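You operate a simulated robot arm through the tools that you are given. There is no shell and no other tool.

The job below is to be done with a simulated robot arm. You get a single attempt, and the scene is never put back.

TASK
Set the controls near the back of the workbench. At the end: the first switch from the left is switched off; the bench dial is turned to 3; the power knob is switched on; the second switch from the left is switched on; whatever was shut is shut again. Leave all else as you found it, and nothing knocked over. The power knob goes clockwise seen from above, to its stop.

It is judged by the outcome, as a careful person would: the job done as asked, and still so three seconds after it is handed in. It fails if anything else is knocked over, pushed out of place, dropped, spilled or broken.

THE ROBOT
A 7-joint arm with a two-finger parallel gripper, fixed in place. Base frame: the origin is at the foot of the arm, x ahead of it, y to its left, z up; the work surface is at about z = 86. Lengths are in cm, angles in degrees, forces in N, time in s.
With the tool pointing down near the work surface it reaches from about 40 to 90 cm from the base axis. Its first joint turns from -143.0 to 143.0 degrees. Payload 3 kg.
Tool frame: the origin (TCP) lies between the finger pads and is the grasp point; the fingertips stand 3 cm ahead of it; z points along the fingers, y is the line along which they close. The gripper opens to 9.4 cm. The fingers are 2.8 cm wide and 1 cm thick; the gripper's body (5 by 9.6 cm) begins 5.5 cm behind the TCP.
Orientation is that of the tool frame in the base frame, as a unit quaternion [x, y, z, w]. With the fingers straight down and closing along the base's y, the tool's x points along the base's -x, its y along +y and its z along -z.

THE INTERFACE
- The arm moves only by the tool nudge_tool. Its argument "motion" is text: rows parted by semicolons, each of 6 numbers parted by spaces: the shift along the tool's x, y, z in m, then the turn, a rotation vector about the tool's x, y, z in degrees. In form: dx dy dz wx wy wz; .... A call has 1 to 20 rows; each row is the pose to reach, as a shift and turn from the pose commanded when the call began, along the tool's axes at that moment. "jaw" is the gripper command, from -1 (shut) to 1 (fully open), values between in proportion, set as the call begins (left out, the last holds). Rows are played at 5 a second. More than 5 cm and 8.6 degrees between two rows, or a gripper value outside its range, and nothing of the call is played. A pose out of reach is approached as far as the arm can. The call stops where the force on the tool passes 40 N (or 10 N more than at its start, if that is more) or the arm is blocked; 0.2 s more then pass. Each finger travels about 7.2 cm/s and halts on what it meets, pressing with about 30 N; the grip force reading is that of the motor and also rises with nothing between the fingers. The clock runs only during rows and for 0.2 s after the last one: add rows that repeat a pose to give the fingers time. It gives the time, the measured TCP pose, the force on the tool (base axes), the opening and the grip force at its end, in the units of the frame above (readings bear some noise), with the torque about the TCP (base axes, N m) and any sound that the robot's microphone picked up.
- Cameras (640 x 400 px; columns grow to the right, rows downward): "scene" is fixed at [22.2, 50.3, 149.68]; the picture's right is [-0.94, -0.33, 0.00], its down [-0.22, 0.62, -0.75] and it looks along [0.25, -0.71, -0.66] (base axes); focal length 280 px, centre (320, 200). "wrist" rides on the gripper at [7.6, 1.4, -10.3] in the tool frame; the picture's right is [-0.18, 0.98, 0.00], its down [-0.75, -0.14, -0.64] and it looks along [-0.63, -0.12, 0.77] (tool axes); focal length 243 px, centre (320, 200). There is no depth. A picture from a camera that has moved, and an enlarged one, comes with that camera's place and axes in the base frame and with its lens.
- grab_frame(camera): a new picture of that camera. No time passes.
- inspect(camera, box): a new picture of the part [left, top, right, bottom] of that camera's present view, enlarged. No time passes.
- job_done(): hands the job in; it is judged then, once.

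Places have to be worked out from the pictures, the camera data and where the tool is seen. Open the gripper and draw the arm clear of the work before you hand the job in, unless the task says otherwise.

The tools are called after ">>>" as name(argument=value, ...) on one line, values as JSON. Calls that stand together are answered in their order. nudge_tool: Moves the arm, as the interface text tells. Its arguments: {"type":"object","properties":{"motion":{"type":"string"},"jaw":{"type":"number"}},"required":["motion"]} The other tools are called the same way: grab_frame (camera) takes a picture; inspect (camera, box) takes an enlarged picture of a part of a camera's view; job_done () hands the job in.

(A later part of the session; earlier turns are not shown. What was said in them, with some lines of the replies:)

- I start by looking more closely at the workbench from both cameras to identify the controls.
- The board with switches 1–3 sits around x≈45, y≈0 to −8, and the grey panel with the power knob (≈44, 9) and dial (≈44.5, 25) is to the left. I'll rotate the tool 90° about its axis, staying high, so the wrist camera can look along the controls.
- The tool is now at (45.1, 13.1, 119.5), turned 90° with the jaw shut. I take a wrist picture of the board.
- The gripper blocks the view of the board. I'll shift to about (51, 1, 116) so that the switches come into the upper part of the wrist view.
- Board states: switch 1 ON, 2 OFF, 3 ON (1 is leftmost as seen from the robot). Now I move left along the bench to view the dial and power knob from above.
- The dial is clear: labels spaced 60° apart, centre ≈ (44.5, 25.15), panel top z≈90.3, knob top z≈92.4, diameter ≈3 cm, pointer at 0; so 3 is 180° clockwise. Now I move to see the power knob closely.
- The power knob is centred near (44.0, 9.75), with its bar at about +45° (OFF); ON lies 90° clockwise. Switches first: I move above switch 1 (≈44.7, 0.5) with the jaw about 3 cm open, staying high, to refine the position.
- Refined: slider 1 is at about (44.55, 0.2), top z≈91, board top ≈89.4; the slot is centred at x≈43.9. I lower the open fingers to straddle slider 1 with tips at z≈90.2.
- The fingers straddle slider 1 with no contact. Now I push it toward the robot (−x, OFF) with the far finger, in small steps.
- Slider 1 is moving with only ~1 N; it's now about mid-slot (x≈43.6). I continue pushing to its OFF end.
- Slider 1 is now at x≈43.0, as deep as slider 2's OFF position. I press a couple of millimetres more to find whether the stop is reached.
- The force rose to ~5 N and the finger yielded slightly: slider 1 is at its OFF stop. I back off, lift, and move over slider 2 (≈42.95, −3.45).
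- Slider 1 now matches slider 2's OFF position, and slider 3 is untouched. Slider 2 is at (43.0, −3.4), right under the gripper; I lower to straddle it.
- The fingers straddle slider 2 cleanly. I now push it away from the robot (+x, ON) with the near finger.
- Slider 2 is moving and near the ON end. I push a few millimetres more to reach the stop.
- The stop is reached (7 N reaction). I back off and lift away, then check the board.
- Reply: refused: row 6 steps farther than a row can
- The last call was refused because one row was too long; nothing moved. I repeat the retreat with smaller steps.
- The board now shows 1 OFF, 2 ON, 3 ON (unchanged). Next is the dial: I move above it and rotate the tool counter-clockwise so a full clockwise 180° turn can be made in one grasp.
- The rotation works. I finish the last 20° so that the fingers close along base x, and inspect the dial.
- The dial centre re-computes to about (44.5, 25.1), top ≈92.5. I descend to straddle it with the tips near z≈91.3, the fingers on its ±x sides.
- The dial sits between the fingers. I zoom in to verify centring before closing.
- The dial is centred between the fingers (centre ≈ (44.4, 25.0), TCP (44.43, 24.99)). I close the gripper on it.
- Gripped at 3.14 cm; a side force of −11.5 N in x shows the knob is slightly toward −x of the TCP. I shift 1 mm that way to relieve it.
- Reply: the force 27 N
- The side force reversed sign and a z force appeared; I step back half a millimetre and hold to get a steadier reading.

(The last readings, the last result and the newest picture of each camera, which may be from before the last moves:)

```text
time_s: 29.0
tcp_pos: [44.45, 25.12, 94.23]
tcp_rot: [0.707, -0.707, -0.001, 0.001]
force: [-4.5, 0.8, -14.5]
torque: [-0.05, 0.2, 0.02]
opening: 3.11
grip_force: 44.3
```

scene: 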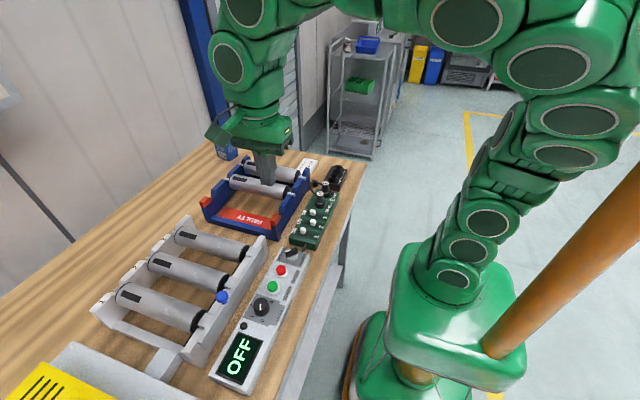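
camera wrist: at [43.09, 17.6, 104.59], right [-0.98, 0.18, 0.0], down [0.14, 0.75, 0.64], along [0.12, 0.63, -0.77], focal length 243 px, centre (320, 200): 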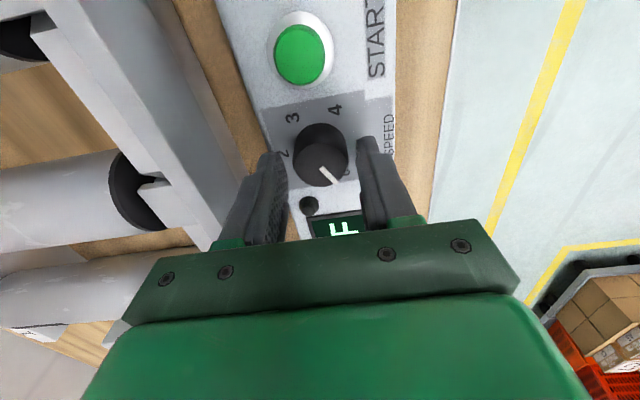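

Forces are moderate now. I begin turning clockwise (positive about tool z), first 30°, and check that the dial follows.

>>> nudge_tool(motion="0 0 0 0 0 5; 0 0 0 0 0 10; 0 0 0 0 0 15; 0 0 0 0 0 20; 0 0 0 0 0 25; 0 0 0 0 0 30; 0 0 0 0 0 30")

>>> inspect(camera="wrist", box=[250, 90, 400, 220])

>>> inspect(camera="scene", box=[240, 260, 300, 330])

```text
time_s: 30.6
tcp_pos: [44.45, 25.13, 94.32]
tcp_rot: [-0.5, 0.866, 0.0, 0.0]
force: [11.1, -18.0, -20.3]
torque: [-1.09, -0.12, 0.0]
opening: 3.11
grip_force: 45.7
```

```text
3.08 times, centred on (325, 155) of wrist
camera zoom: at [39.47, 19.33, 104.61], right [-0.76, 0.65, 0.0], down [0.5, 0.58, 0.64], along [0.42, 0.49, -0.77], focal length 746 px, centre (305, 338)
```

zoom: 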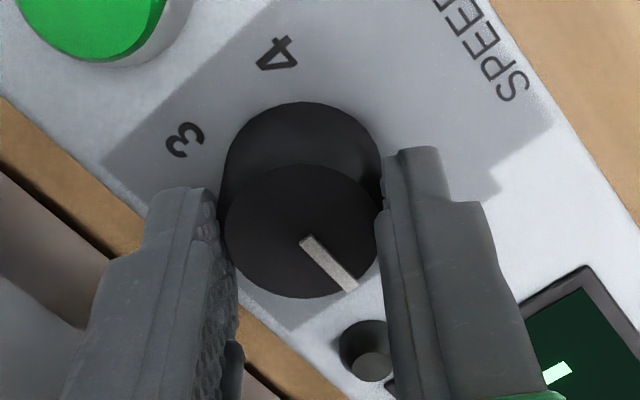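

```text
5.71 times, centred on (270, 295) of scene
camera zoom: at [22.2, 50.3, 149.68], right [-0.94, -0.33, 0.0], down [-0.22, 0.62, -0.75], along [0.25, -0.71, -0.66], focal length 1602 px, centre (606, -343)
```

zoom: 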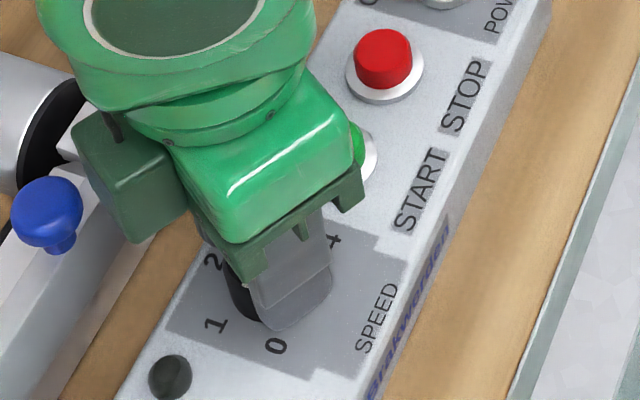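

The dial turned with the gripper by 30°. Side forces have built up from slight off-centring, so I nudge in the direction of the reaction to relieve them before continuing.

>>> nudge_tool(motion="0.0002 -0.0004 0.0004 0 0 0; 0.0004 -0.0008 0.0007 0 0 0; 0.0004 -0.0008 0.0007 0 0 0")

```text
time_s: 31.4
tcp_pos: [44.47, 25.02, 94.24]
tcp_rot: [-0.5, 0.866, 0.001, 0.0]
force: [-2.7, -10.4, 14.9]
torque: [-0.8, 0.3, -0.02]
opening: 3.16
grip_force: 45.3
```

Forces are lower now. I continue clockwise another 40° with a tiny correction.

>>> nudge_tool(motion="0.0004 -0.0001 -0.0004 0 0 0; 0.0004 -0.0001 -0.0004 0 0 5; 0.0004 -0.0001 -0.0004 0 0 10; 0.0004 -0.0001 -0.0004 0 0 15; 0.0004 -0.0001 -0.0004 0 0 20; 0.0004 -0.0001 -0.0004 0 0 25; 0.0004 -0.0001 -0.0004 0 0 30; 0.0004 -0.0001 -0.0004 0 0 35; 0.0004 -0.0001 -0.0004 0 0 40; 0.0004 -0.0001 -0.0004 0 0 40")

>>> inspect(camera="wrist", box=[250, 90, 400, 220])

>>> grab_frame(camera="scene")

```text
time_s: 33.6
tcp_pos: [44.51, 25.05, 94.47]
tcp_rot: [-0.173, 0.985, 0.0, 0.001]
force: [20.2, 26.5, 6.8]
torque: [0.88, -0.83, 0.0]
opening: 3.14
grip_force: 44.6
```

```text
3.08 times, centred on (325, 155) of wrist
camera zoom: at [36.9, 23.87, 104.6], right [-0.16, 0.99, 0.0], down [0.76, 0.12, 0.64], along [0.63, 0.1, -0.77], focal length 746 px, centre (305, 338)
```

zoom: 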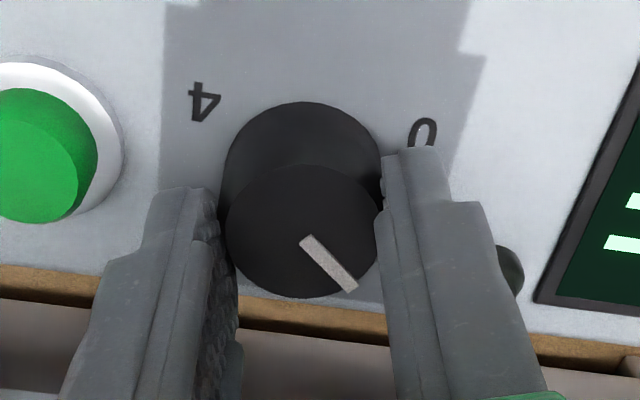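

```text
taken
```

scene: 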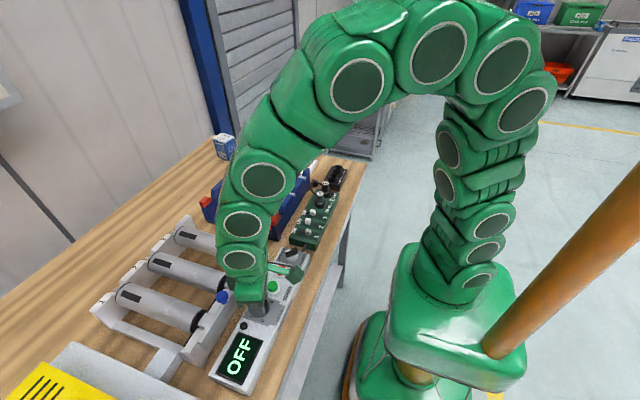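

The dial has followed 70° so far, but lateral force is ~33 N. I relieve it by shifting slightly along the reaction.

>>> nudge_tool(motion="-0.0005 0.0004 0 0 0 0; -0.001 0.0008 0 0 0 0; -0.001 0.0008 0 0 0 0")

```text
time_s: 34.4
tcp_pos: [44.54, 25.12, 94.26]
tcp_rot: [-0.173, 0.985, 0.0, 0.0]
force: [2.3, 8.8, 22.6]
torque: [0.09, 0.22, 0.0]
opening: 3.16
grip_force: 44.9
```

Lateral force dropped to ~9 N. I correct the height a touch and continue another 35° clockwise.

>>> nudge_tool(motion="0 0.0003 -0.0008 0 0 0; 0 0.0003 -0.0008 0 0 5; 0 0.0003 -0.0008 0 0 10; 0 0.0003 -0.0008 0 0 15; 0 0.0003 -0.0008 0 0 20; 0 0.0003 -0.0008 0 0 25; 0 0.0003 -0.0008 0 0 30; 0 0.0003 -0.0008 0 0 35; 0 0.0003 -0.0008 0 0 35")

>>> inspect(camera="wrist", box=[250, 90, 400, 220])

```text
time_s: 35.8
tcp_pos: [44.53, 25.04, 94.31]
tcp_rot: [0.03, 1.0, -0.001, 0.0]
force: [-2.3, -8.1, 10.2]
torque: [-0.51, 0.08, 0.02]
opening: 3.12
grip_force: 44.9
stopped in row 6: the force on the tool passed its limit at 42 N (the readings are from after the stop); the commanded pose is now the measured one
```

```text
3.08 times, centred on (325, 155) of wrist
camera zoom: at [37.06, 27.04, 104.61], right [0.24, 0.97, 0.0], down [0.74, -0.18, 0.64], along [0.62, -0.16, -0.77], focal length 746 px, centre (305, 338)
```

zoom: 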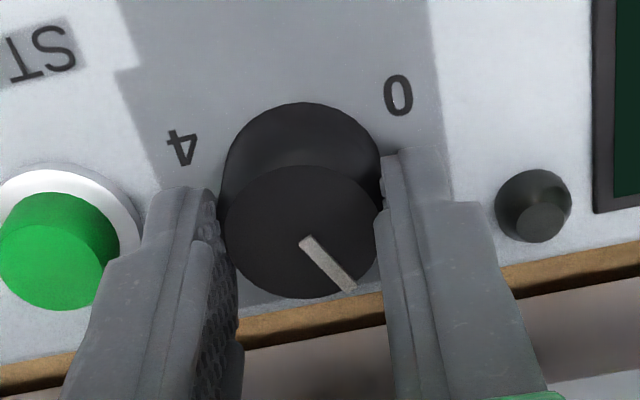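

The call stopped at 42 N after about 93° total (pointer now ≈27° short-of-2 side). I'll release slightly to relax the offset, then re-grip centred.

>>> nudge_tool(motion="0 0 0 0 0 0; 0 0 0 0 0 0; 0 0 0 0 0 0", jaw=-0.2)

>>> inspect(camera="wrist", box=[250, 90, 400, 220])

>>> inspect(camera="scene", box=[240, 260, 300, 330])

```text
time_s: 36.6
tcp_pos: [44.36, 25.04, 94.29]
tcp_rot: [0.03, 1.0, -0.002, -0.001]
force: [-0.3, -0.3, 0.0]
torque: [0.02, -0.04, -0.01]
opening: 3.79
grip_force: 0.1
```

```text
3.08 times, centred on (325, 155) of wrist
camera zoom: at [37.06, 27.07, 104.62], right [0.24, 0.97, 0.0], down [0.74, -0.19, 0.64], along [0.62, -0.16, -0.77], focal length 746 px, centre (305, 338)
```

zoom: 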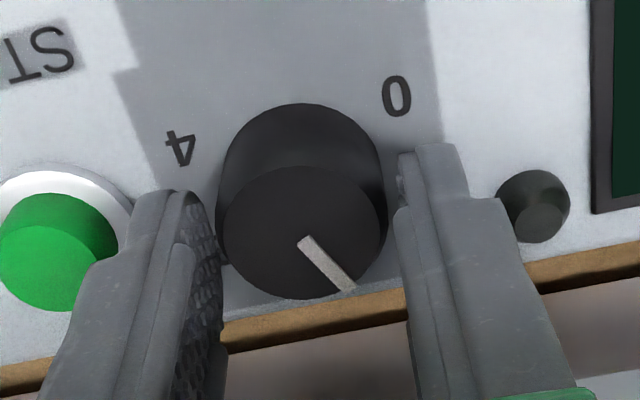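

```text
5.71 times, centred on (270, 295) of scene
camera zoom: at [22.2, 50.3, 149.68], right [-0.94, -0.33, 0.0], down [-0.22, 0.62, -0.75], along [0.25, -0.71, -0.66], focal length 1602 px, centre (606, -343)
```

zoom: 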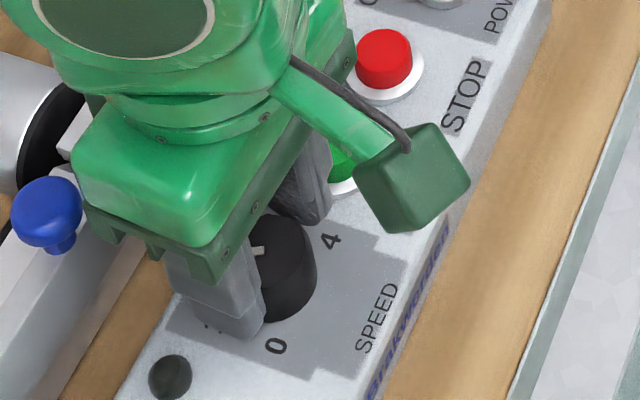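

The dial holds its place when released and the forces are zero. I re-grip here.

>>> nudge_tool(motion="0 0 0 0 0 0; 0 0 0 0 0 0; 0 0 0 0 0 0", jaw=-1)

```text
time_s: 37.4
tcp_pos: [44.47, 24.94, 94.22]
tcp_rot: [0.031, 1.0, -0.002, 0.0]
force: [-0.7, -9.8, 4.4]
torque: [-0.38, -0.01, 0.05]
opening: 3.11
grip_force: 44.5
```

A small −9.8 N in y puts the knob axis near y≈24.99. I shift 0.5 mm toward −y and turn another 30°.

>>> nudge_tool(motion="0 -0.0005 0 0 0 0; 0 -0.0005 0 0 0 5; 0 -0.0005 0 0 0 10; 0 -0.0005 0 0 0 15; 0 -0.0005 0 0 0 20; 0 -0.0005 0 0 0 25; 0 -0.0005 0 0 0 30; 0 -0.0005 0 0 0 30")

```text
time_s: 39.2
tcp_pos: [44.49, 24.95, 94.37]
tcp_rot: [0.289, 0.957, -0.002, -0.001]
force: [5.8, -17.8, 3.2]
torque: [-0.68, -0.18, 0.04]
opening: 3.12
grip_force: 45.0
```

The dial keeps turning; I relieve the ~19 N lateral force and continue another 28°.

>>> nudge_tool(motion="-0.0004 -0.0003 0 0 0 0; -0.0008 -0.0006 0 0 0 0; -0.0008 -0.0006 0 0 0 5; -0.0008 -0.0006 0 0 0 10; -0.0008 -0.0006 0 0 0 15; -0.0008 -0.0006 0 0 0 20; -0.0008 -0.0006 0 0 0 25; -0.0008 -0.0006 0 0 0 28; -0.0008 -0.0006 0 0 0 28")

>>> inspect(camera="wrist", box=[250, 90, 400, 220])

```text
time_s: 40.5
tcp_pos: [44.48, 24.8, 94.16]
tcp_rot: [0.43, 0.903, -0.002, -0.001]
force: [-11.5, -2.4, 17.3]
torque: [-0.4, 0.15, 0.05]
opening: 3.13
grip_force: 45.2
stopped in row 6: the force on the tool passed its limit at 41 N (the readings are from after the stop); the commanded pose is now the measured one
```

```text
3.08 times, centred on (325, 155) of wrist
camera zoom: at [40.86, 31.87, 104.61], right [0.88, 0.48, 0.0], down [0.37, -0.67, 0.64], along [0.3, -0.57, -0.77], focal length 746 px, centre (305, 338)
```

zoom: 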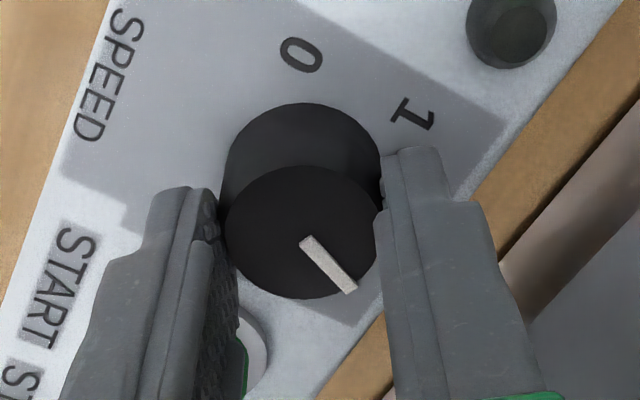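

Total turn is now ≈141° (wz≈51°), 39° remaining. I release, relax, and re-grip centred for the last part.

>>> nudge_tool(motion="0 0 0 0 0 0; 0 0 0 0 0 0; 0 0 0 0 0 0", jaw=-0.2)

>>> inspect(camera="wrist", box=[250, 90, 400, 220])

```text
time_s: 41.3
tcp_pos: [44.42, 24.98, 94.19]
tcp_rot: [0.43, 0.903, -0.001, 0.0]
force: [0.1, -0.8, -0.9]
torque: [0.03, 0.0, -0.02]
opening: 3.75
grip_force: 0.1
```

```text
3.08 times, centred on (325, 155) of wrist
camera zoom: at [40.9, 31.87, 104.59], right [0.88, 0.48, 0.0], down [0.37, -0.67, 0.64], along [0.3, -0.57, -0.77], focal length 746 px, centre (305, 338)
```

zoom: 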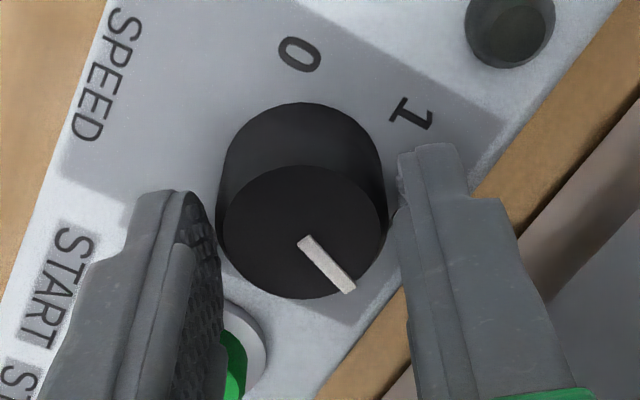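

The force pattern suggests the knob axis sits ~1.5 mm toward the tool's +x from the pad centre. While open I shift by that, then close again and read the force.

>>> nudge_tool(motion="0.0015 -0.0005 0 0 0 0; 0.0015 -0.0005 0 0 0 0")

>>> nudge_tool(motion="0 0 0 0 0 0; 0 0 0 0 0 0; 0 0 0 0 0 0", jaw=-1)

```text
time_s: 41.9
tcp_pos: [44.42, 25.09, 94.26]
tcp_rot: [0.43, 0.903, -0.002, -0.001]
force: [-0.1, -0.2, -0.6]
torque: [-0.01, -0.01, 0.01]
opening: 3.77
grip_force: 0.2
```

```text
time_s: 42.7
tcp_pos: [44.31, 25.06, 94.27]
tcp_rot: [0.43, 0.903, -0.002, -0.001]
force: [1.0, 1.6, 2.2]
torque: [-0.12, 0.05, -0.03]
opening: 3.14
grip_force: 44.8
```

Re-gripped with almost zero side force. I turn the remaining 39° clockwise to reach 3.

>>> nudge_tool(motion="0 0 0 0 0 5; 0 0 0 0 0 10; 0 0 0 0 0 15; 0 0 0 0 0 20; 0 0 0 0 0 25; 0 0 0 0 0 30; 0 0 0 0 0 35; 0 0 0 0 0 39; 0 0 0 0 0 39")

>>> inspect(camera="wrist", box=[250, 90, 400, 220])

```text
time_s: 44.7
tcp_pos: [44.39, 25.1, 94.32]
tcp_rot: [0.706, 0.708, -0.001, 0.0]
force: [10.2, 23.4, -6.5]
torque: [0.27, -0.39, -0.01]
opening: 3.14
grip_force: 44.8
```

```text
3.08 times, centred on (325, 155) of wrist
camera zoom: at [45.9, 32.8, 104.59], right [0.98, -0.18, 0.0], down [-0.14, -0.75, 0.64], along [-0.12, -0.63, -0.77], focal length 746 px, centre (305, 338)
```

zoom: 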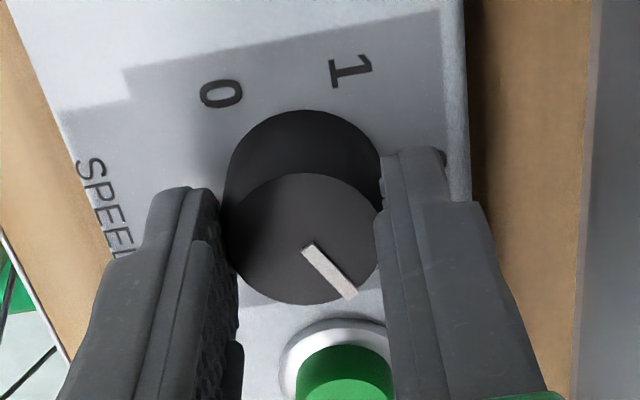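

The tool has turned the full 180°. I release and lift straight up to check the pointer.

>>> nudge_tool(motion="0 0 0 0 0 0; 0 0 0 0 0 0; 0 0 0 0 0 0", jaw=-0.08)

>>> nudge_tool(motion="0 0 -0.01 0 0 0; 0 0 -0.03 0 0 0; 0 0 -0.06 0 0 0; 0 0 -0.1 0 0 0; 0 0 -0.14 0 0 0; 0 0.03 -0.17 0 0 0; 0 0.06 -0.18 0 0 0; 0 0.06 -0.18 0 0 0")

>>> inspect(camera="wrist", box=[220, 60, 340, 160])

>>> inspect(camera="scene", box=[230, 240, 310, 330])

```text
time_s: 45.5
tcp_pos: [44.43, 24.96, 94.21]
tcp_rot: [0.707, 0.708, -0.002, -0.001]
force: [-0.2, -0.5, -0.8]
torque: [0.01, 0.03, -0.03]
opening: 4.31
grip_force: 0.0
```

```text
time_s: 47.3
tcp_pos: [50.71, 25.0, 112.09]
tcp_rot: [0.706, 0.708, -0.002, -0.001]
force: [-0.5, 0.2, -0.7]
torque: [0.01, -0.01, 0.0]
opening: 4.3
grip_force: 0.1
```

```text
4.00 times, centred on (280, 110) of wrist
camera zoom: at [52.15, 32.75, 122.39], right [0.98, -0.18, 0.0], down [-0.14, -0.75, 0.64], along [-0.12, -0.63, -0.76], focal length 970 px, centre (480, 560)
```

zoom: 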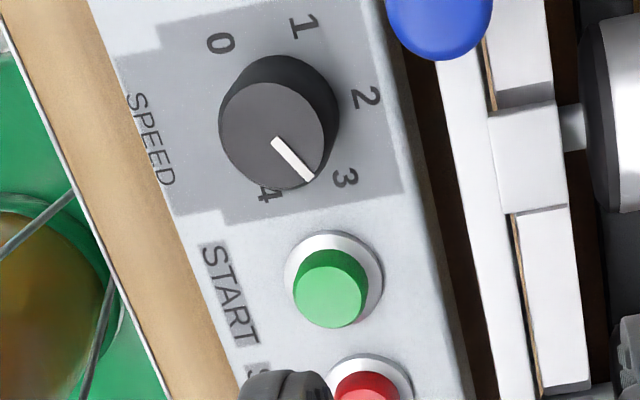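

```text
4.44 times, centred on (270, 285) of scene
camera zoom: at [22.2, 50.3, 149.68], right [-0.94, -0.33, 0.0], down [-0.22, 0.62, -0.75], along [0.25, -0.71, -0.66], focal length 1246 px, centre (542, -178)
```

zoom: 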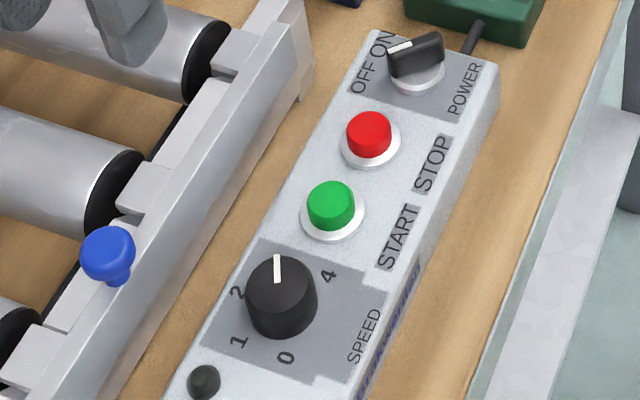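

The pointer direction computes to −59.5°, exactly at the 3 mark (dial turned 180°). Now the power knob: I move above it and rotate the tool so the fingers close across its bar.

>>> nudge_tool(motion="-0.009 -0.0039 0.0036 0 0 -7.94; -0.0179 -0.0079 0.0072 0 0 -15.88; -0.0269 -0.0118 0.0108 0 0 -23.82; -0.0359 -0.0158 0.0144 0 0 -31.76; -0.0449 -0.0197 0.018 0 0 -39.7; -0.0538 -0.0236 0.0215 0 0 -47.65; -0.0628 -0.0276 0.0251 0 0 -55.59; -0.0718 -0.0315 0.0287 0 0 -63.53; -0.0807 -0.0355 0.0323 0 0 -71.47; -0.0897 -0.0394 0.0359 0 0 -79.41; -0.0987 -0.0433 0.0395 0 0 -87.35; -0.1076 -0.0473 0.0431 0 0 -95.3; -0.1166 -0.0512 0.0467 0 0 -103.2; -0.1256 -0.0552 0.0503 0 0 -111.2; -0.1346 -0.0591 0.0539 0 0 -119.1; -0.1435 -0.063 0.0574 0 0 -127.1; -0.1525 -0.067 0.061 0 0 -135; -0.1525 -0.067 0.061 0 0 -135", jaw=-0.36)

>>> grab_frame(camera="wrist")

>>> inspect(camera="wrist", box=[250, 50, 400, 200])

>>> inspect(camera="scene", box=[250, 220, 330, 300])

```text
time_s: 51.1
tcp_pos: [43.78, 10.03, 106.36]
tcp_rot: [-0.384, 0.923, -0.001, -0.002]
force: [-0.7, 0.2, -0.4]
torque: [-0.03, 0.02, -0.02]
opening: 2.99
grip_force: 0.2
```

```text
taken
camera wrist: at [37.41, 5.59, 116.65], right [-0.57, 0.82, 0.0], down [0.63, 0.44, 0.64], along [0.53, 0.36, -0.77], focal length 243 px, centre (320, 200)
```

wrist: 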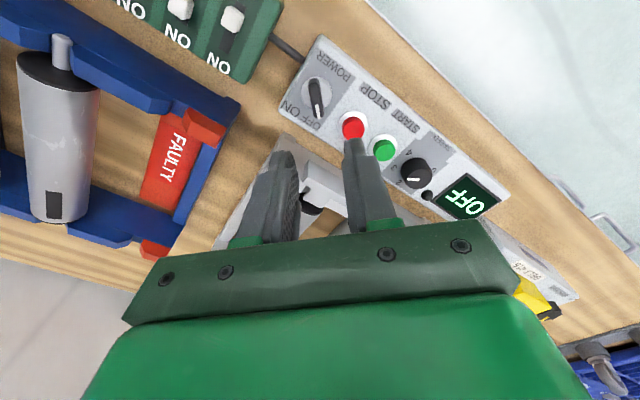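

```text
2.67 times, centred on (325, 125) of wrist
camera zoom: at [37.41, 5.59, 116.65], right [-0.57, 0.82, 0.0], down [0.63, 0.44, 0.64], along [0.53, 0.36, -0.77], focal length 647 px, centre (307, 400)
```

zoom: 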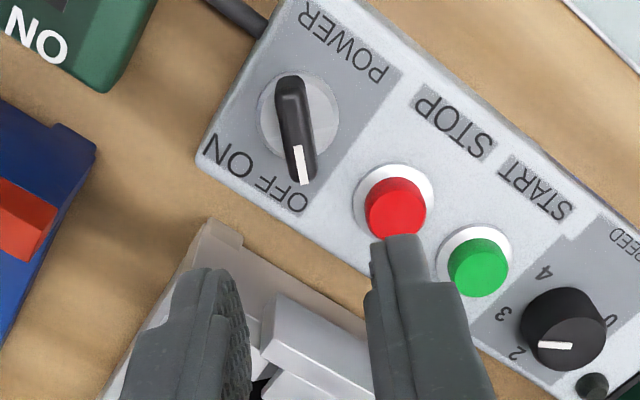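

```text
5.00 times, centred on (290, 260) of scene
camera zoom: at [22.2, 50.3, 149.68], right [-0.94, -0.33, 0.0], down [-0.22, 0.62, -0.75], along [0.25, -0.71, -0.66], focal length 1402 px, centre (470, -100)
```

zoom: 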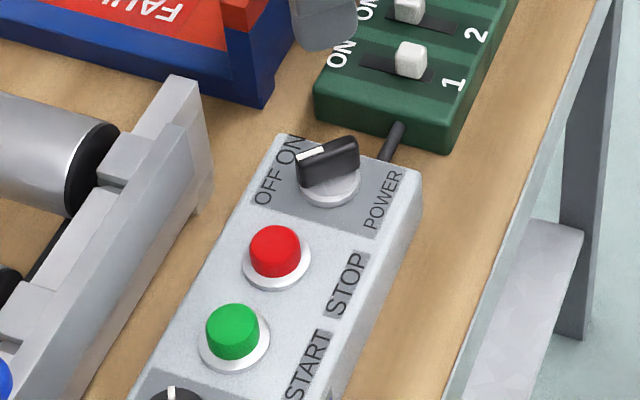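

The bar centre triangulates to about (43.93, 9.62), top ≈92.4, pointing to OFF at ~45°. I lower to just above it with this correction and look again.

>>> nudge_tool(motion="0.0008 -0.0019 0.03 0 0 0; 0.0016 -0.0037 0.06 0 0 0; 0.0016 -0.0037 0.083 0 0 0; 0.0016 -0.0037 0.083 0 0 0")

>>> inspect(camera="wrist", box=[250, 70, 400, 220])

>>> inspect(camera="scene", box=[250, 220, 330, 300])

```text
time_s: 52.1
tcp_pos: [43.81, 9.5, 97.91]
tcp_rot: [-0.383, 0.924, 0.0, -0.002]
force: [-0.4, -0.7, -0.8]
torque: [-0.02, 0.01, 0.04]
opening: 2.98
grip_force: 0.0
```

```text
2.67 times, centred on (325, 145) of wrist
camera zoom: at [37.5, 5.22, 108.21], right [-0.57, 0.82, 0.0], down [0.63, 0.44, 0.64], along [0.53, 0.36, -0.77], focal length 647 px, centre (307, 347)
```

zoom: 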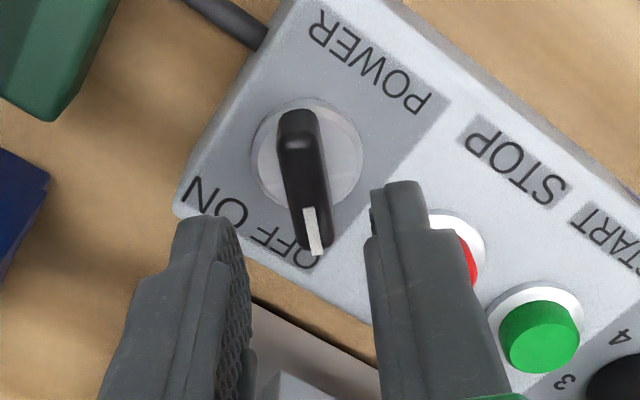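

```text
5.00 times, centred on (290, 260) of scene
camera zoom: at [22.2, 50.3, 149.68], right [-0.94, -0.33, 0.0], down [-0.22, 0.62, -0.75], along [0.25, -0.71, -0.66], focal length 1402 px, centre (470, -100)
```

zoom: 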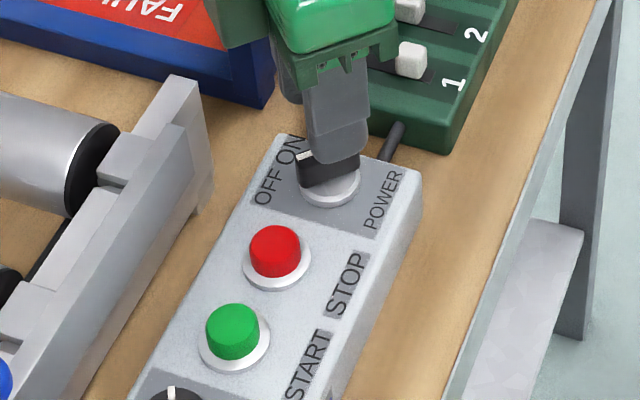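

The fingers are nearly aligned with the bar. I apply a ~2 mm correction along tool x, ~1 mm along −y, and lower so the tips reach z≈91.3 around the bar.

>>> nudge_tool(motion="0.0018 -0.0008 0.01 0 0 0; 0.0018 -0.0008 0.02 0 0 0; 0.0018 -0.0008 0.03 0 0 0; 0.0018 -0.0008 0.0365 0 0 0; 0.0018 -0.0008 0.0365 0 0 0")

>>> inspect(camera="wrist", box=[250, 70, 400, 220])

>>> inspect(camera="scene", box=[250, 220, 330, 300])

```text
time_s: 53.3
tcp_pos: [43.81, 9.21, 94.31]
tcp_rot: [-0.383, 0.924, 0.0, -0.002]
force: [0.0, 0.5, 0.2]
torque: [0.03, 0.01, 0.01]
opening: 3.02
grip_force: 0.0
```

```text
2.67 times, centred on (325, 145) of wrist
camera zoom: at [37.5, 4.97, 104.62], right [-0.57, 0.82, 0.0], down [0.63, 0.44, 0.64], along [0.53, 0.36, -0.77], focal length 647 px, centre (307, 347)
```

zoom: 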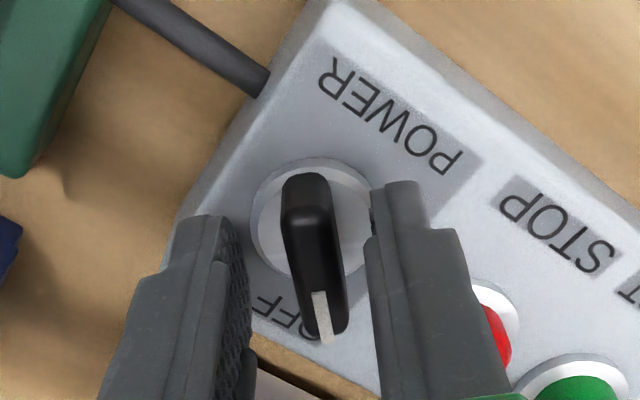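

```text
5.00 times, centred on (290, 260) of scene
camera zoom: at [22.2, 50.3, 149.68], right [-0.94, -0.33, 0.0], down [-0.22, 0.62, -0.75], along [0.25, -0.71, -0.66], focal length 1402 px, centre (470, -100)
```

zoom: 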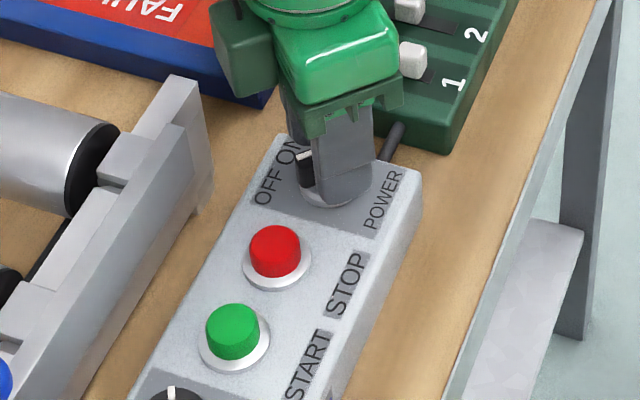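

The bar lies between the fingers. I zoom in to check the alignment with the disc centre more precisely before gripping.

>>> inspect(camera="wrist", box=[295, 100, 355, 160])

>>> inspect(camera="wrist", box=[280, 120, 370, 220])

```text
6.67 times, centred on (325, 130) of wrist
camera zoom: at [37.5, 4.97, 104.62], right [-0.57, 0.82, 0.0], down [0.63, 0.44, 0.64], along [0.53, 0.36, -0.77], focal length 1618 px, centre (287, 667)
```

zoom: 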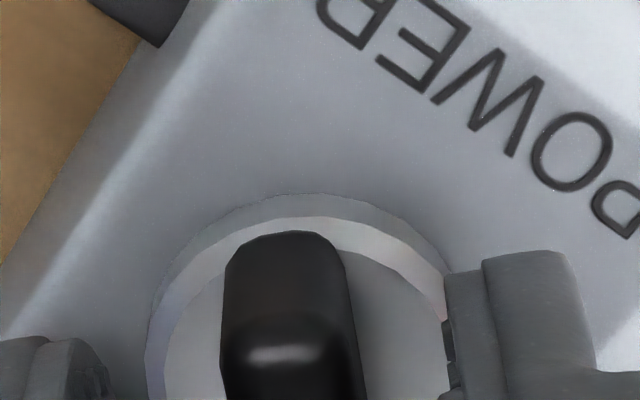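

```text
4.00 times, centred on (325, 170) of wrist
camera zoom: at [37.5, 4.97, 104.62], right [-0.57, 0.82, 0.0], down [0.63, 0.44, 0.64], along [0.53, 0.36, -0.77], focal length 970 px, centre (300, 320)
```

zoom: 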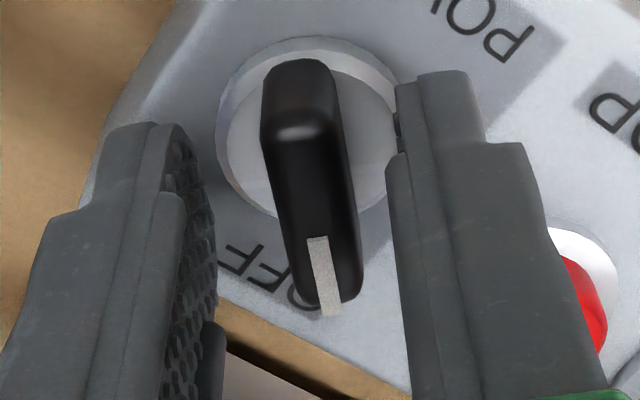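

Re-measured: bar top z≈93.15, centre ≈ (43.77, 9.5), direction 45°; the TCP needs ~1.3 mm more along tool y. I shift and close on the bar.

>>> nudge_tool(motion="0 0.0013 0 0 0 0; 0 0.0013 0 0 0 0")

>>> nudge_tool(motion="0 0 0 0 0 0; 0 0 0 0 0 0; 0 0 0 0 0 0; 0 0 0 0 0 0", jaw=-1)

>>> inspect(camera="wrist", box=[250, 70, 400, 220])

```text
time_s: 53.9
tcp_pos: [43.81, 9.22, 94.33]
tcp_rot: [-0.384, 0.923, 0.0, -0.002]
force: [-0.1, -0.1, 0.8]
torque: [0.0, 0.0, -0.02]
opening: 3.02
grip_force: 0.0
```

```text
time_s: 54.9
tcp_pos: [43.75, 9.3, 94.31]
tcp_rot: [-0.384, 0.924, 0.001, -0.002]
force: [-12.5, 16.5, 2.2]
torque: [0.41, 0.09, -0.07]
opening: 1.04
grip_force: 44.8
```

```text
2.67 times, centred on (325, 145) of wrist
camera zoom: at [37.38, 5.09, 104.63], right [-0.57, 0.82, 0.0], down [0.63, 0.44, 0.64], along [0.53, 0.36, -0.77], focal length 647 px, centre (307, 347)
```

zoom: 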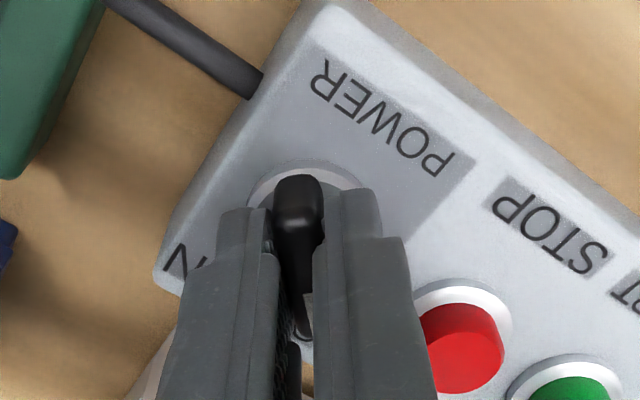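

Gripped the bar (1.04 cm). A ~20 N reaction along tool +y means I should shift ~1 mm more that way; I do so before turning.

>>> nudge_tool(motion="0 0.0005 0 0 0 0; 0 0.001 0 0 0 0; 0 0.001 0 0 0 0")

```text
time_s: 55.7
tcp_pos: [43.68, 9.37, 94.27]
tcp_rot: [-0.383, 0.924, -0.002, -0.001]
force: [-3.5, -3.8, 24.0]
torque: [-0.65, 0.68, -0.13]
opening: 1.08
grip_force: 44.8
```

Lateral force is balanced, but a z load of 24 N appeared. I open slightly and re-grip to start from a relaxed state.

>>> nudge_tool(motion="0 0 0 0 0 0; 0 0 0 0 0 0", jaw=-0.6)

>>> nudge_tool(motion="0 0 0 0 0 0; 0 0 0 0 0 0; 0 0 0 0 0 0", jaw=-1)

```text
time_s: 56.3
tcp_pos: [43.71, 9.47, 94.21]
tcp_rot: [-0.383, 0.924, -0.001, -0.002]
force: [-0.2, -0.3, -0.6]
torque: [0.0, -0.03, -0.01]
opening: 1.9
grip_force: 0.0
```

```text
time_s: 57.1
tcp_pos: [43.65, 9.39, 94.23]
tcp_rot: [-0.383, 0.924, 0.0, -0.001]
force: [11.4, -14.9, -5.7]
torque: [-0.19, -0.42, -0.14]
opening: 1.11
grip_force: 44.0
```

Overshot slightly (−18.6 N along tool y); the balance point is ~0.5 mm back. I open, shift, and re-grip.

>>> nudge_tool(motion="0 -0.0005 0 0 0 0; 0 -0.0005 0 0 0 0", jaw=-0.6)

>>> nudge_tool(motion="0 0 0 0 0 0; 0 0 0 0 0 0; 0 0 0 0 0 0", jaw=-1)

```text
time_s: 57.7
tcp_pos: [43.72, 9.33, 94.27]
tcp_rot: [-0.383, 0.924, 0.0, -0.001]
force: [-0.4, 1.1, -0.5]
torque: [0.02, -0.02, 0.01]
opening: 1.87
grip_force: 0.2
```

```text
time_s: 58.5
tcp_pos: [43.67, 9.33, 94.32]
tcp_rot: [-0.384, 0.923, 0.0, -0.002]
force: [-1.5, 3.9, 0.3]
torque: [0.05, 0.0, -0.11]
opening: 1.07
grip_force: 44.7
```

Grip is now balanced (≈4 N). I turn clockwise 25° first and read the forces.

>>> nudge_tool(motion="0 0 0 0 0 5; 0 0 0 0 0 10; 0 0 0 0 0 15; 0 0 0 0 0 20; 0 0 0 0 0 25; 0 0 0 0 0 25")

>>> inspect(camera="wrist", box=[250, 70, 400, 220])

```text
time_s: 59.5
tcp_pos: [43.62, 9.39, 94.23]
tcp_rot: [-0.228, 0.974, 0.001, -0.002]
force: [6.0, 1.4, -13.3]
torque: [0.16, -0.58, -0.01]
opening: 1.09
grip_force: 44.3
stopped in row 4: the force on the tool passed its limit at 41 N (the readings are from after the stop); the commanded pose is now the measured one
```

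```text
2.67 times, centred on (325, 145) of wrist
camera zoom: at [36.28, 7.42, 104.6], right [-0.27, 0.96, 0.0], down [0.74, 0.21, 0.64], along [0.61, 0.17, -0.77], focal length 647 px, centre (307, 347)
```

zoom: 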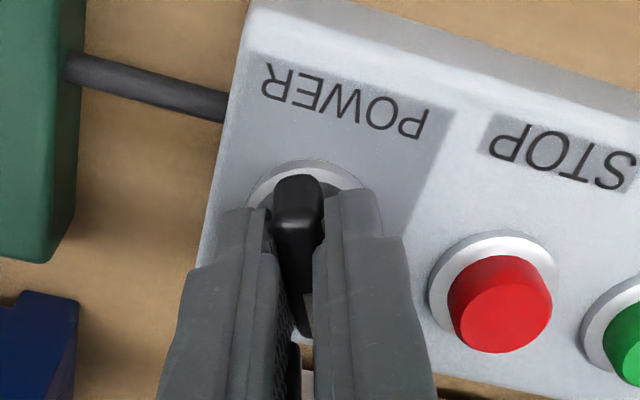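

It turned ~19° then hit the force limit because of slight off-axis grip. A looser approach is better: I open the jaw to ~1.6 cm so the pads turn the bar as a couple without side loads, and continue clockwise.

>>> nudge_tool(motion="0 0 0 0 0 0; 0 0 0 0 0 0; 0 0 0 0 0 5; 0 0 0 0 0 10; 0 0 0 0 0 15; 0 0 0 0 0 20; 0 0 0 0 0 25; 0 0 0 0 0 30; 0 0 0 0 0 30", jaw=-0.66)

>>> inspect(camera="wrist", box=[250, 70, 400, 220])

```text
time_s: 61.5
tcp_pos: [43.6, 9.48, 94.22]
tcp_rot: [0.032, 0.999, -0.001, -0.001]
force: [1.2, 0.6, 0.0]
torque: [0.03, 0.01, 0.02]
opening: 1.66
grip_force: 0.3
```

```text
2.67 times, centred on (325, 145) of wrist
camera zoom: at [36.26, 11.39, 104.57], right [0.25, 0.97, 0.0], down [0.75, -0.19, 0.64], along [0.62, -0.16, -0.77], focal length 647 px, centre (307, 347)
```

zoom: 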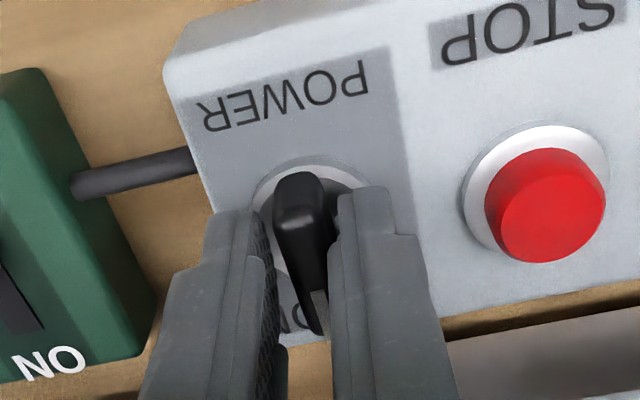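

The bar follows with almost no force. I continue another 30° clockwise.

>>> nudge_tool(motion="0 0 0 0 0 5; 0 0 0 0 0 10; 0 0 0 0 0 15; 0 0 0 0 0 20; 0 0 0 0 0 25; 0 0 0 0 0 30; 0 0 0 0 0 30")

>>> inspect(camera="wrist", box=[250, 70, 400, 220])

>>> grab_frame(camera="scene")

```text
time_s: 63.1
tcp_pos: [43.75, 9.29, 94.28]
tcp_rot: [0.29, 0.957, -0.001, -0.002]
force: [1.5, 0.5, -0.2]
torque: [0.01, -0.05, -0.02]
opening: 1.66
grip_force: 0.7
```

```text
2.67 times, centred on (325, 145) of wrist
camera zoom: at [38.2, 14.94, 104.61], right [0.7, 0.72, 0.0], down [0.55, -0.54, 0.64], along [0.46, -0.45, -0.77], focal length 647 px, centre (307, 347)
```

zoom: 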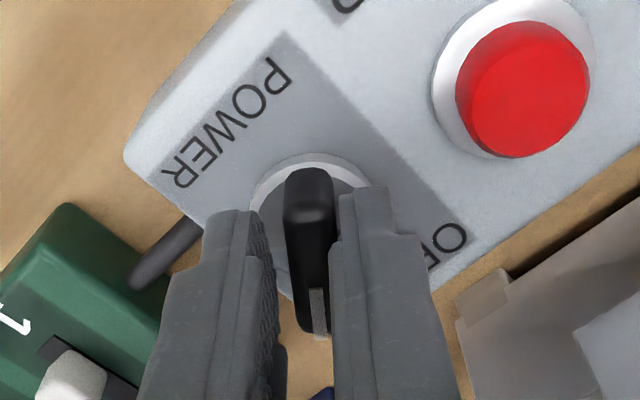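

```text
taken
```

scene: 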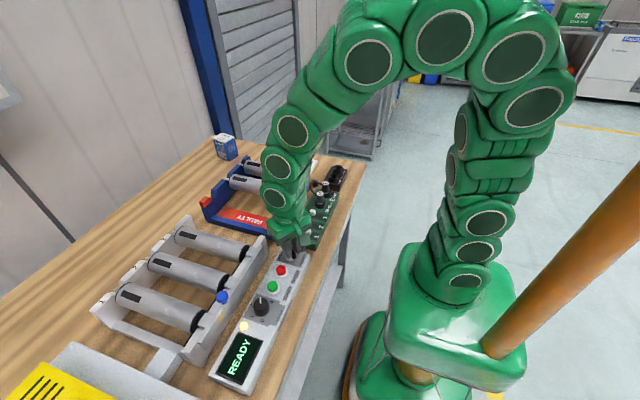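

The display now reads READY and the lamp is lit. The bar is at about −40°; I continue gently clockwise to press it to its stop.

>>> nudge_tool(motion="0 0 0 0 0 4; 0 0 0 0 0 8; 0 0 0 0 0 12; 0 0 0 0 0 16; 0 0 0 0 0 20; 0 0 0 0 0 20")

>>> inspect(camera="wrist", box=[250, 70, 400, 220])

```text
time_s: 64.5
tcp_pos: [43.77, 9.45, 94.28]
tcp_rot: [0.452, 0.892, -0.001, -0.002]
force: [2.6, 5.6, 0.0]
torque: [0.14, -0.09, 0.1]
opening: 1.87
grip_force: 2.7
```

```text
2.67 times, centred on (325, 145) of wrist
camera zoom: at [40.4, 16.53, 104.56], right [0.9, 0.43, 0.0], down [0.33, -0.69, 0.64], along [0.28, -0.58, -0.77], focal length 647 px, centre (307, 347)
```

zoom: 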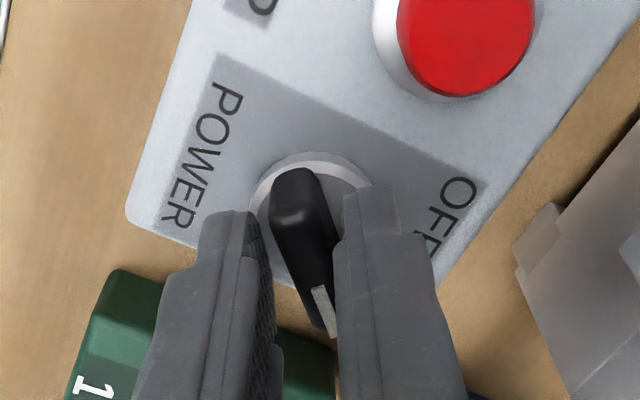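

The pads now meet resistance (opening forced to 1.87, ~6 N): the knob is at its stop. I back the rotation off, open the jaw slightly, and lift clear.

>>> nudge_tool(motion="0 0 0 0 0 -4; 0 0 0 0 0 -8; 0 0 0 0 0 -8", jaw=-0.45)

>>> nudge_tool(motion="0 0 -0.01 0 0 0; 0 0 -0.03 0 0 0; 0 0 -0.06 0 0 0; 0 0 -0.1 0 0 0; 0 0 -0.14 0 0 0; 0 0 -0.17 0 0 0; 0 0 -0.17 0 0 0")

>>> grab_frame(camera="wrist")

>>> inspect(camera="scene", box=[200, 220, 330, 400])

```text
time_s: 65.3
tcp_pos: [43.6, 9.45, 94.31]
tcp_rot: [0.387, 0.922, -0.002, -0.002]
force: [-0.2, 0.6, 0.2]
torque: [0.0, -0.03, -0.03]
opening: 2.6
grip_force: 0.1
```

```text
time_s: 66.9
tcp_pos: [43.85, 9.44, 111.34]
tcp_rot: [0.388, 0.922, -0.002, -0.003]
force: [0.6, -0.8, -0.5]
torque: [0.0, 0.01, 0.01]
opening: 2.58
grip_force: 0.1
```

```text
taken
camera wrist: at [39.61, 15.98, 121.59], right [0.83, 0.55, 0.0], down [0.43, -0.64, 0.64], along [0.35, -0.54, -0.77], focal length 243 px, centre (320, 200)
```

wrist: 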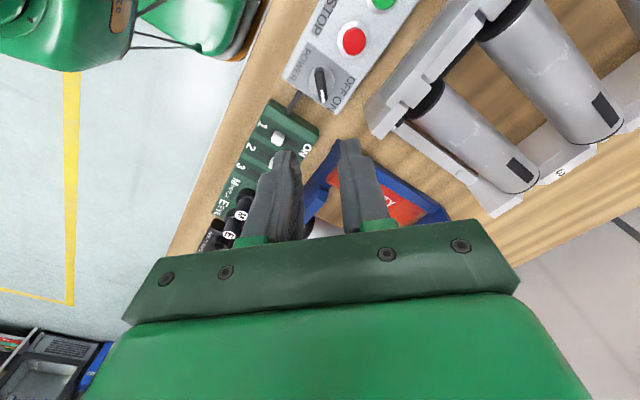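

```text
2.22 times, centred on (265, 310) of scene
camera zoom: at [22.2, 50.3, 149.68], right [-0.94, -0.33, 0.0], down [-0.22, 0.62, -0.75], along [0.25, -0.71, -0.66], focal length 623 px, centre (442, -44)
```

zoom: 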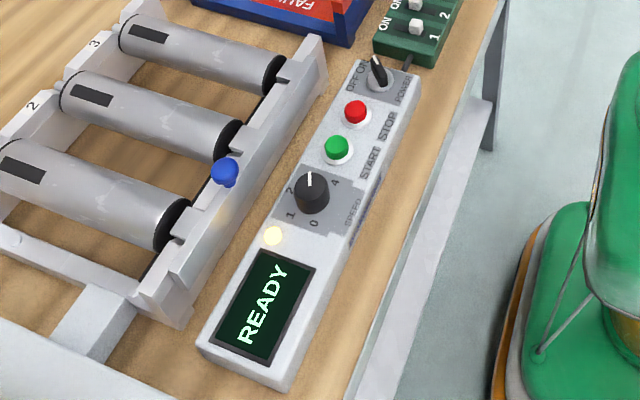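

Power is on (READY, lamp lit). I inspect the power knob, dial, and switches closely for final verification.

>>> inspect(camera="wrist", box=[270, 50, 380, 130])

>>> inspect(camera="scene", box=[230, 240, 310, 330])

>>> inspect(camera="scene", box=[270, 170, 350, 260])

```text
5.00 times, centred on (325, 90) of wrist
camera zoom: at [39.61, 15.98, 121.59], right [0.83, 0.55, 0.0], down [0.43, -0.64, 0.64], along [0.35, -0.54, -0.77], focal length 1213 px, centre (295, 750)
```

zoom: 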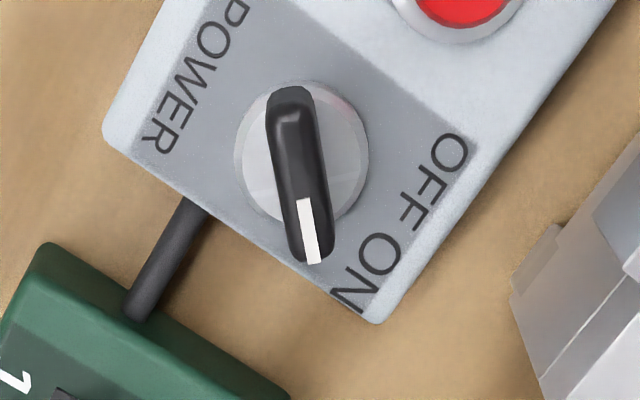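

```text
4.44 times, centred on (270, 285) of scene
camera zoom: at [22.2, 50.3, 149.68], right [-0.94, -0.33, 0.0], down [-0.22, 0.62, -0.75], along [0.25, -0.71, -0.66], focal length 1246 px, centre (542, -178)
```

zoom: 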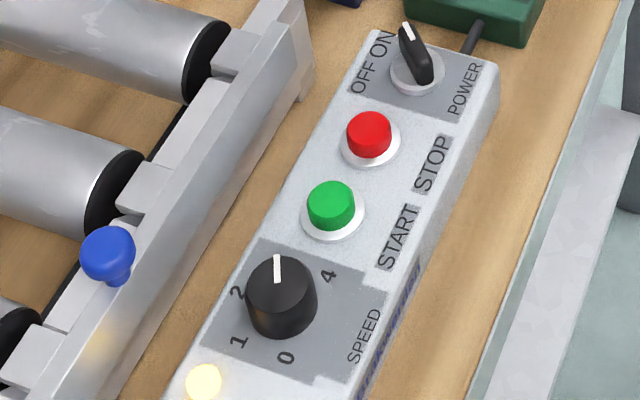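

```text
4.44 times, centred on (310, 215) of scene
camera zoom: at [22.2, 50.3, 149.68], right [-0.94, -0.33, 0.0], down [-0.22, 0.62, -0.75], along [0.25, -0.71, -0.66], focal length 1246 px, centre (364, 133)
```

zoom: 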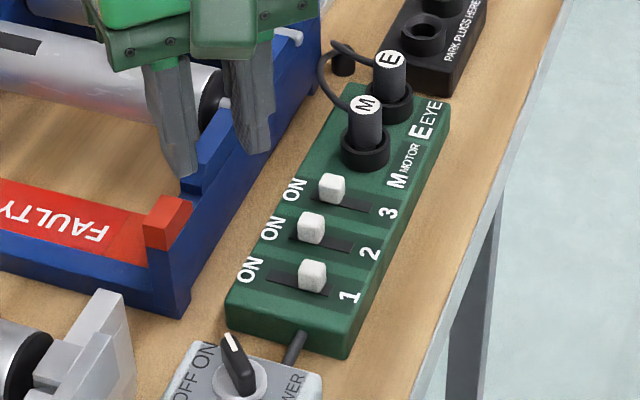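

All four settings are verified: switch 1 OFF, switch 2 ON (3 unchanged), dial at 3, power at ON (≈−47°, READY). I open the gripper and withdraw the arm up to near its starting pose.

>>> nudge_tool(motion="-0.02 -0.008 -0.03 0 0 -7.6; -0.05 -0.021 -0.06 0 0 -15.2; -0.085 -0.035 -0.085 0 0 -22.8; -0.12 -0.05 -0.105 0 0 -30.4; -0.152 -0.064 -0.12 0 0 -38; -0.182 -0.077 -0.13 0 0 -45.6; -0.182 -0.077 -0.13 0 0 -45.6", jaw=1)

>>> grab_frame(camera="scene")

>>> grab_frame(camera="wrist")

```text
time_s: 68.5
tcp_pos: [51.24, -8.93, 124.28]
tcp_rot: [-0.001, 1.0, -0.001, -0.001]
force: [0.5, -0.4, -0.7]
torque: [-0.01, 0.0, -0.01]
opening: 9.39
grip_force: 0.0
```

```text
taken
```

scene: 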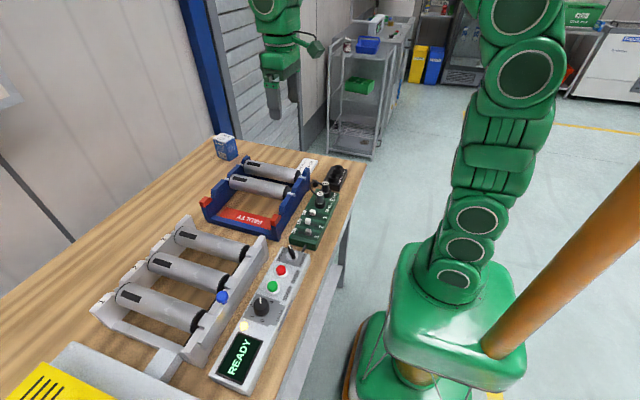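

```text
taken
camera wrist: at [43.63, -7.39, 134.61], right [0.18, 0.98, 0.0], down [0.76, -0.14, 0.64], along [0.63, -0.12, -0.77], focal length 243 px, centre (320, 200)
```

wrist: 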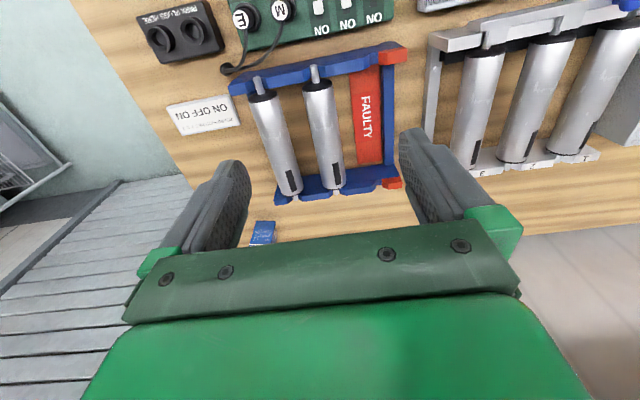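

The arm is back near its start pose with the gripper open. Nothing else on the bench has moved, and the display reads READY, so I hand the job in.

>>> job_done()

```text
The job is handed in.
```

The controls are set as asked, and I've handed the job in.

| Control | Final state | How I checked |
|---|---|---|
| First switch from the left (labelled 1) | Off | Pushed to its stop, seen in the pictures |
| Second switch from the left (labelled 2) | On | Pushed to its stop, seen in the pictures |
| Bench dial | 3 | Pointer measured within a degree of the 3 mark |
| Power knob | On | Turned clockwise until it resisted; the lamp is lit and the display changed from OFF to READY |

- **Left and right:** I counted switches from the robot's side, where the labels read upright. Switch 3 is still on, as I found it.
- **Shut items:** I saw no lid or cover, and I opened nothing, so there was nothing to shut again.
- **Everything else:** In the last pictures nothing else has moved, and the Start and Stop buttons were not pressed. The gripper is open and the arm is back near its starting position.

The dial took three grips, because slight off-centre grips twice reached the 40 N force limit. The power knob hit the same limit once, so I finished it with a looser grip. Neither panel shifted.
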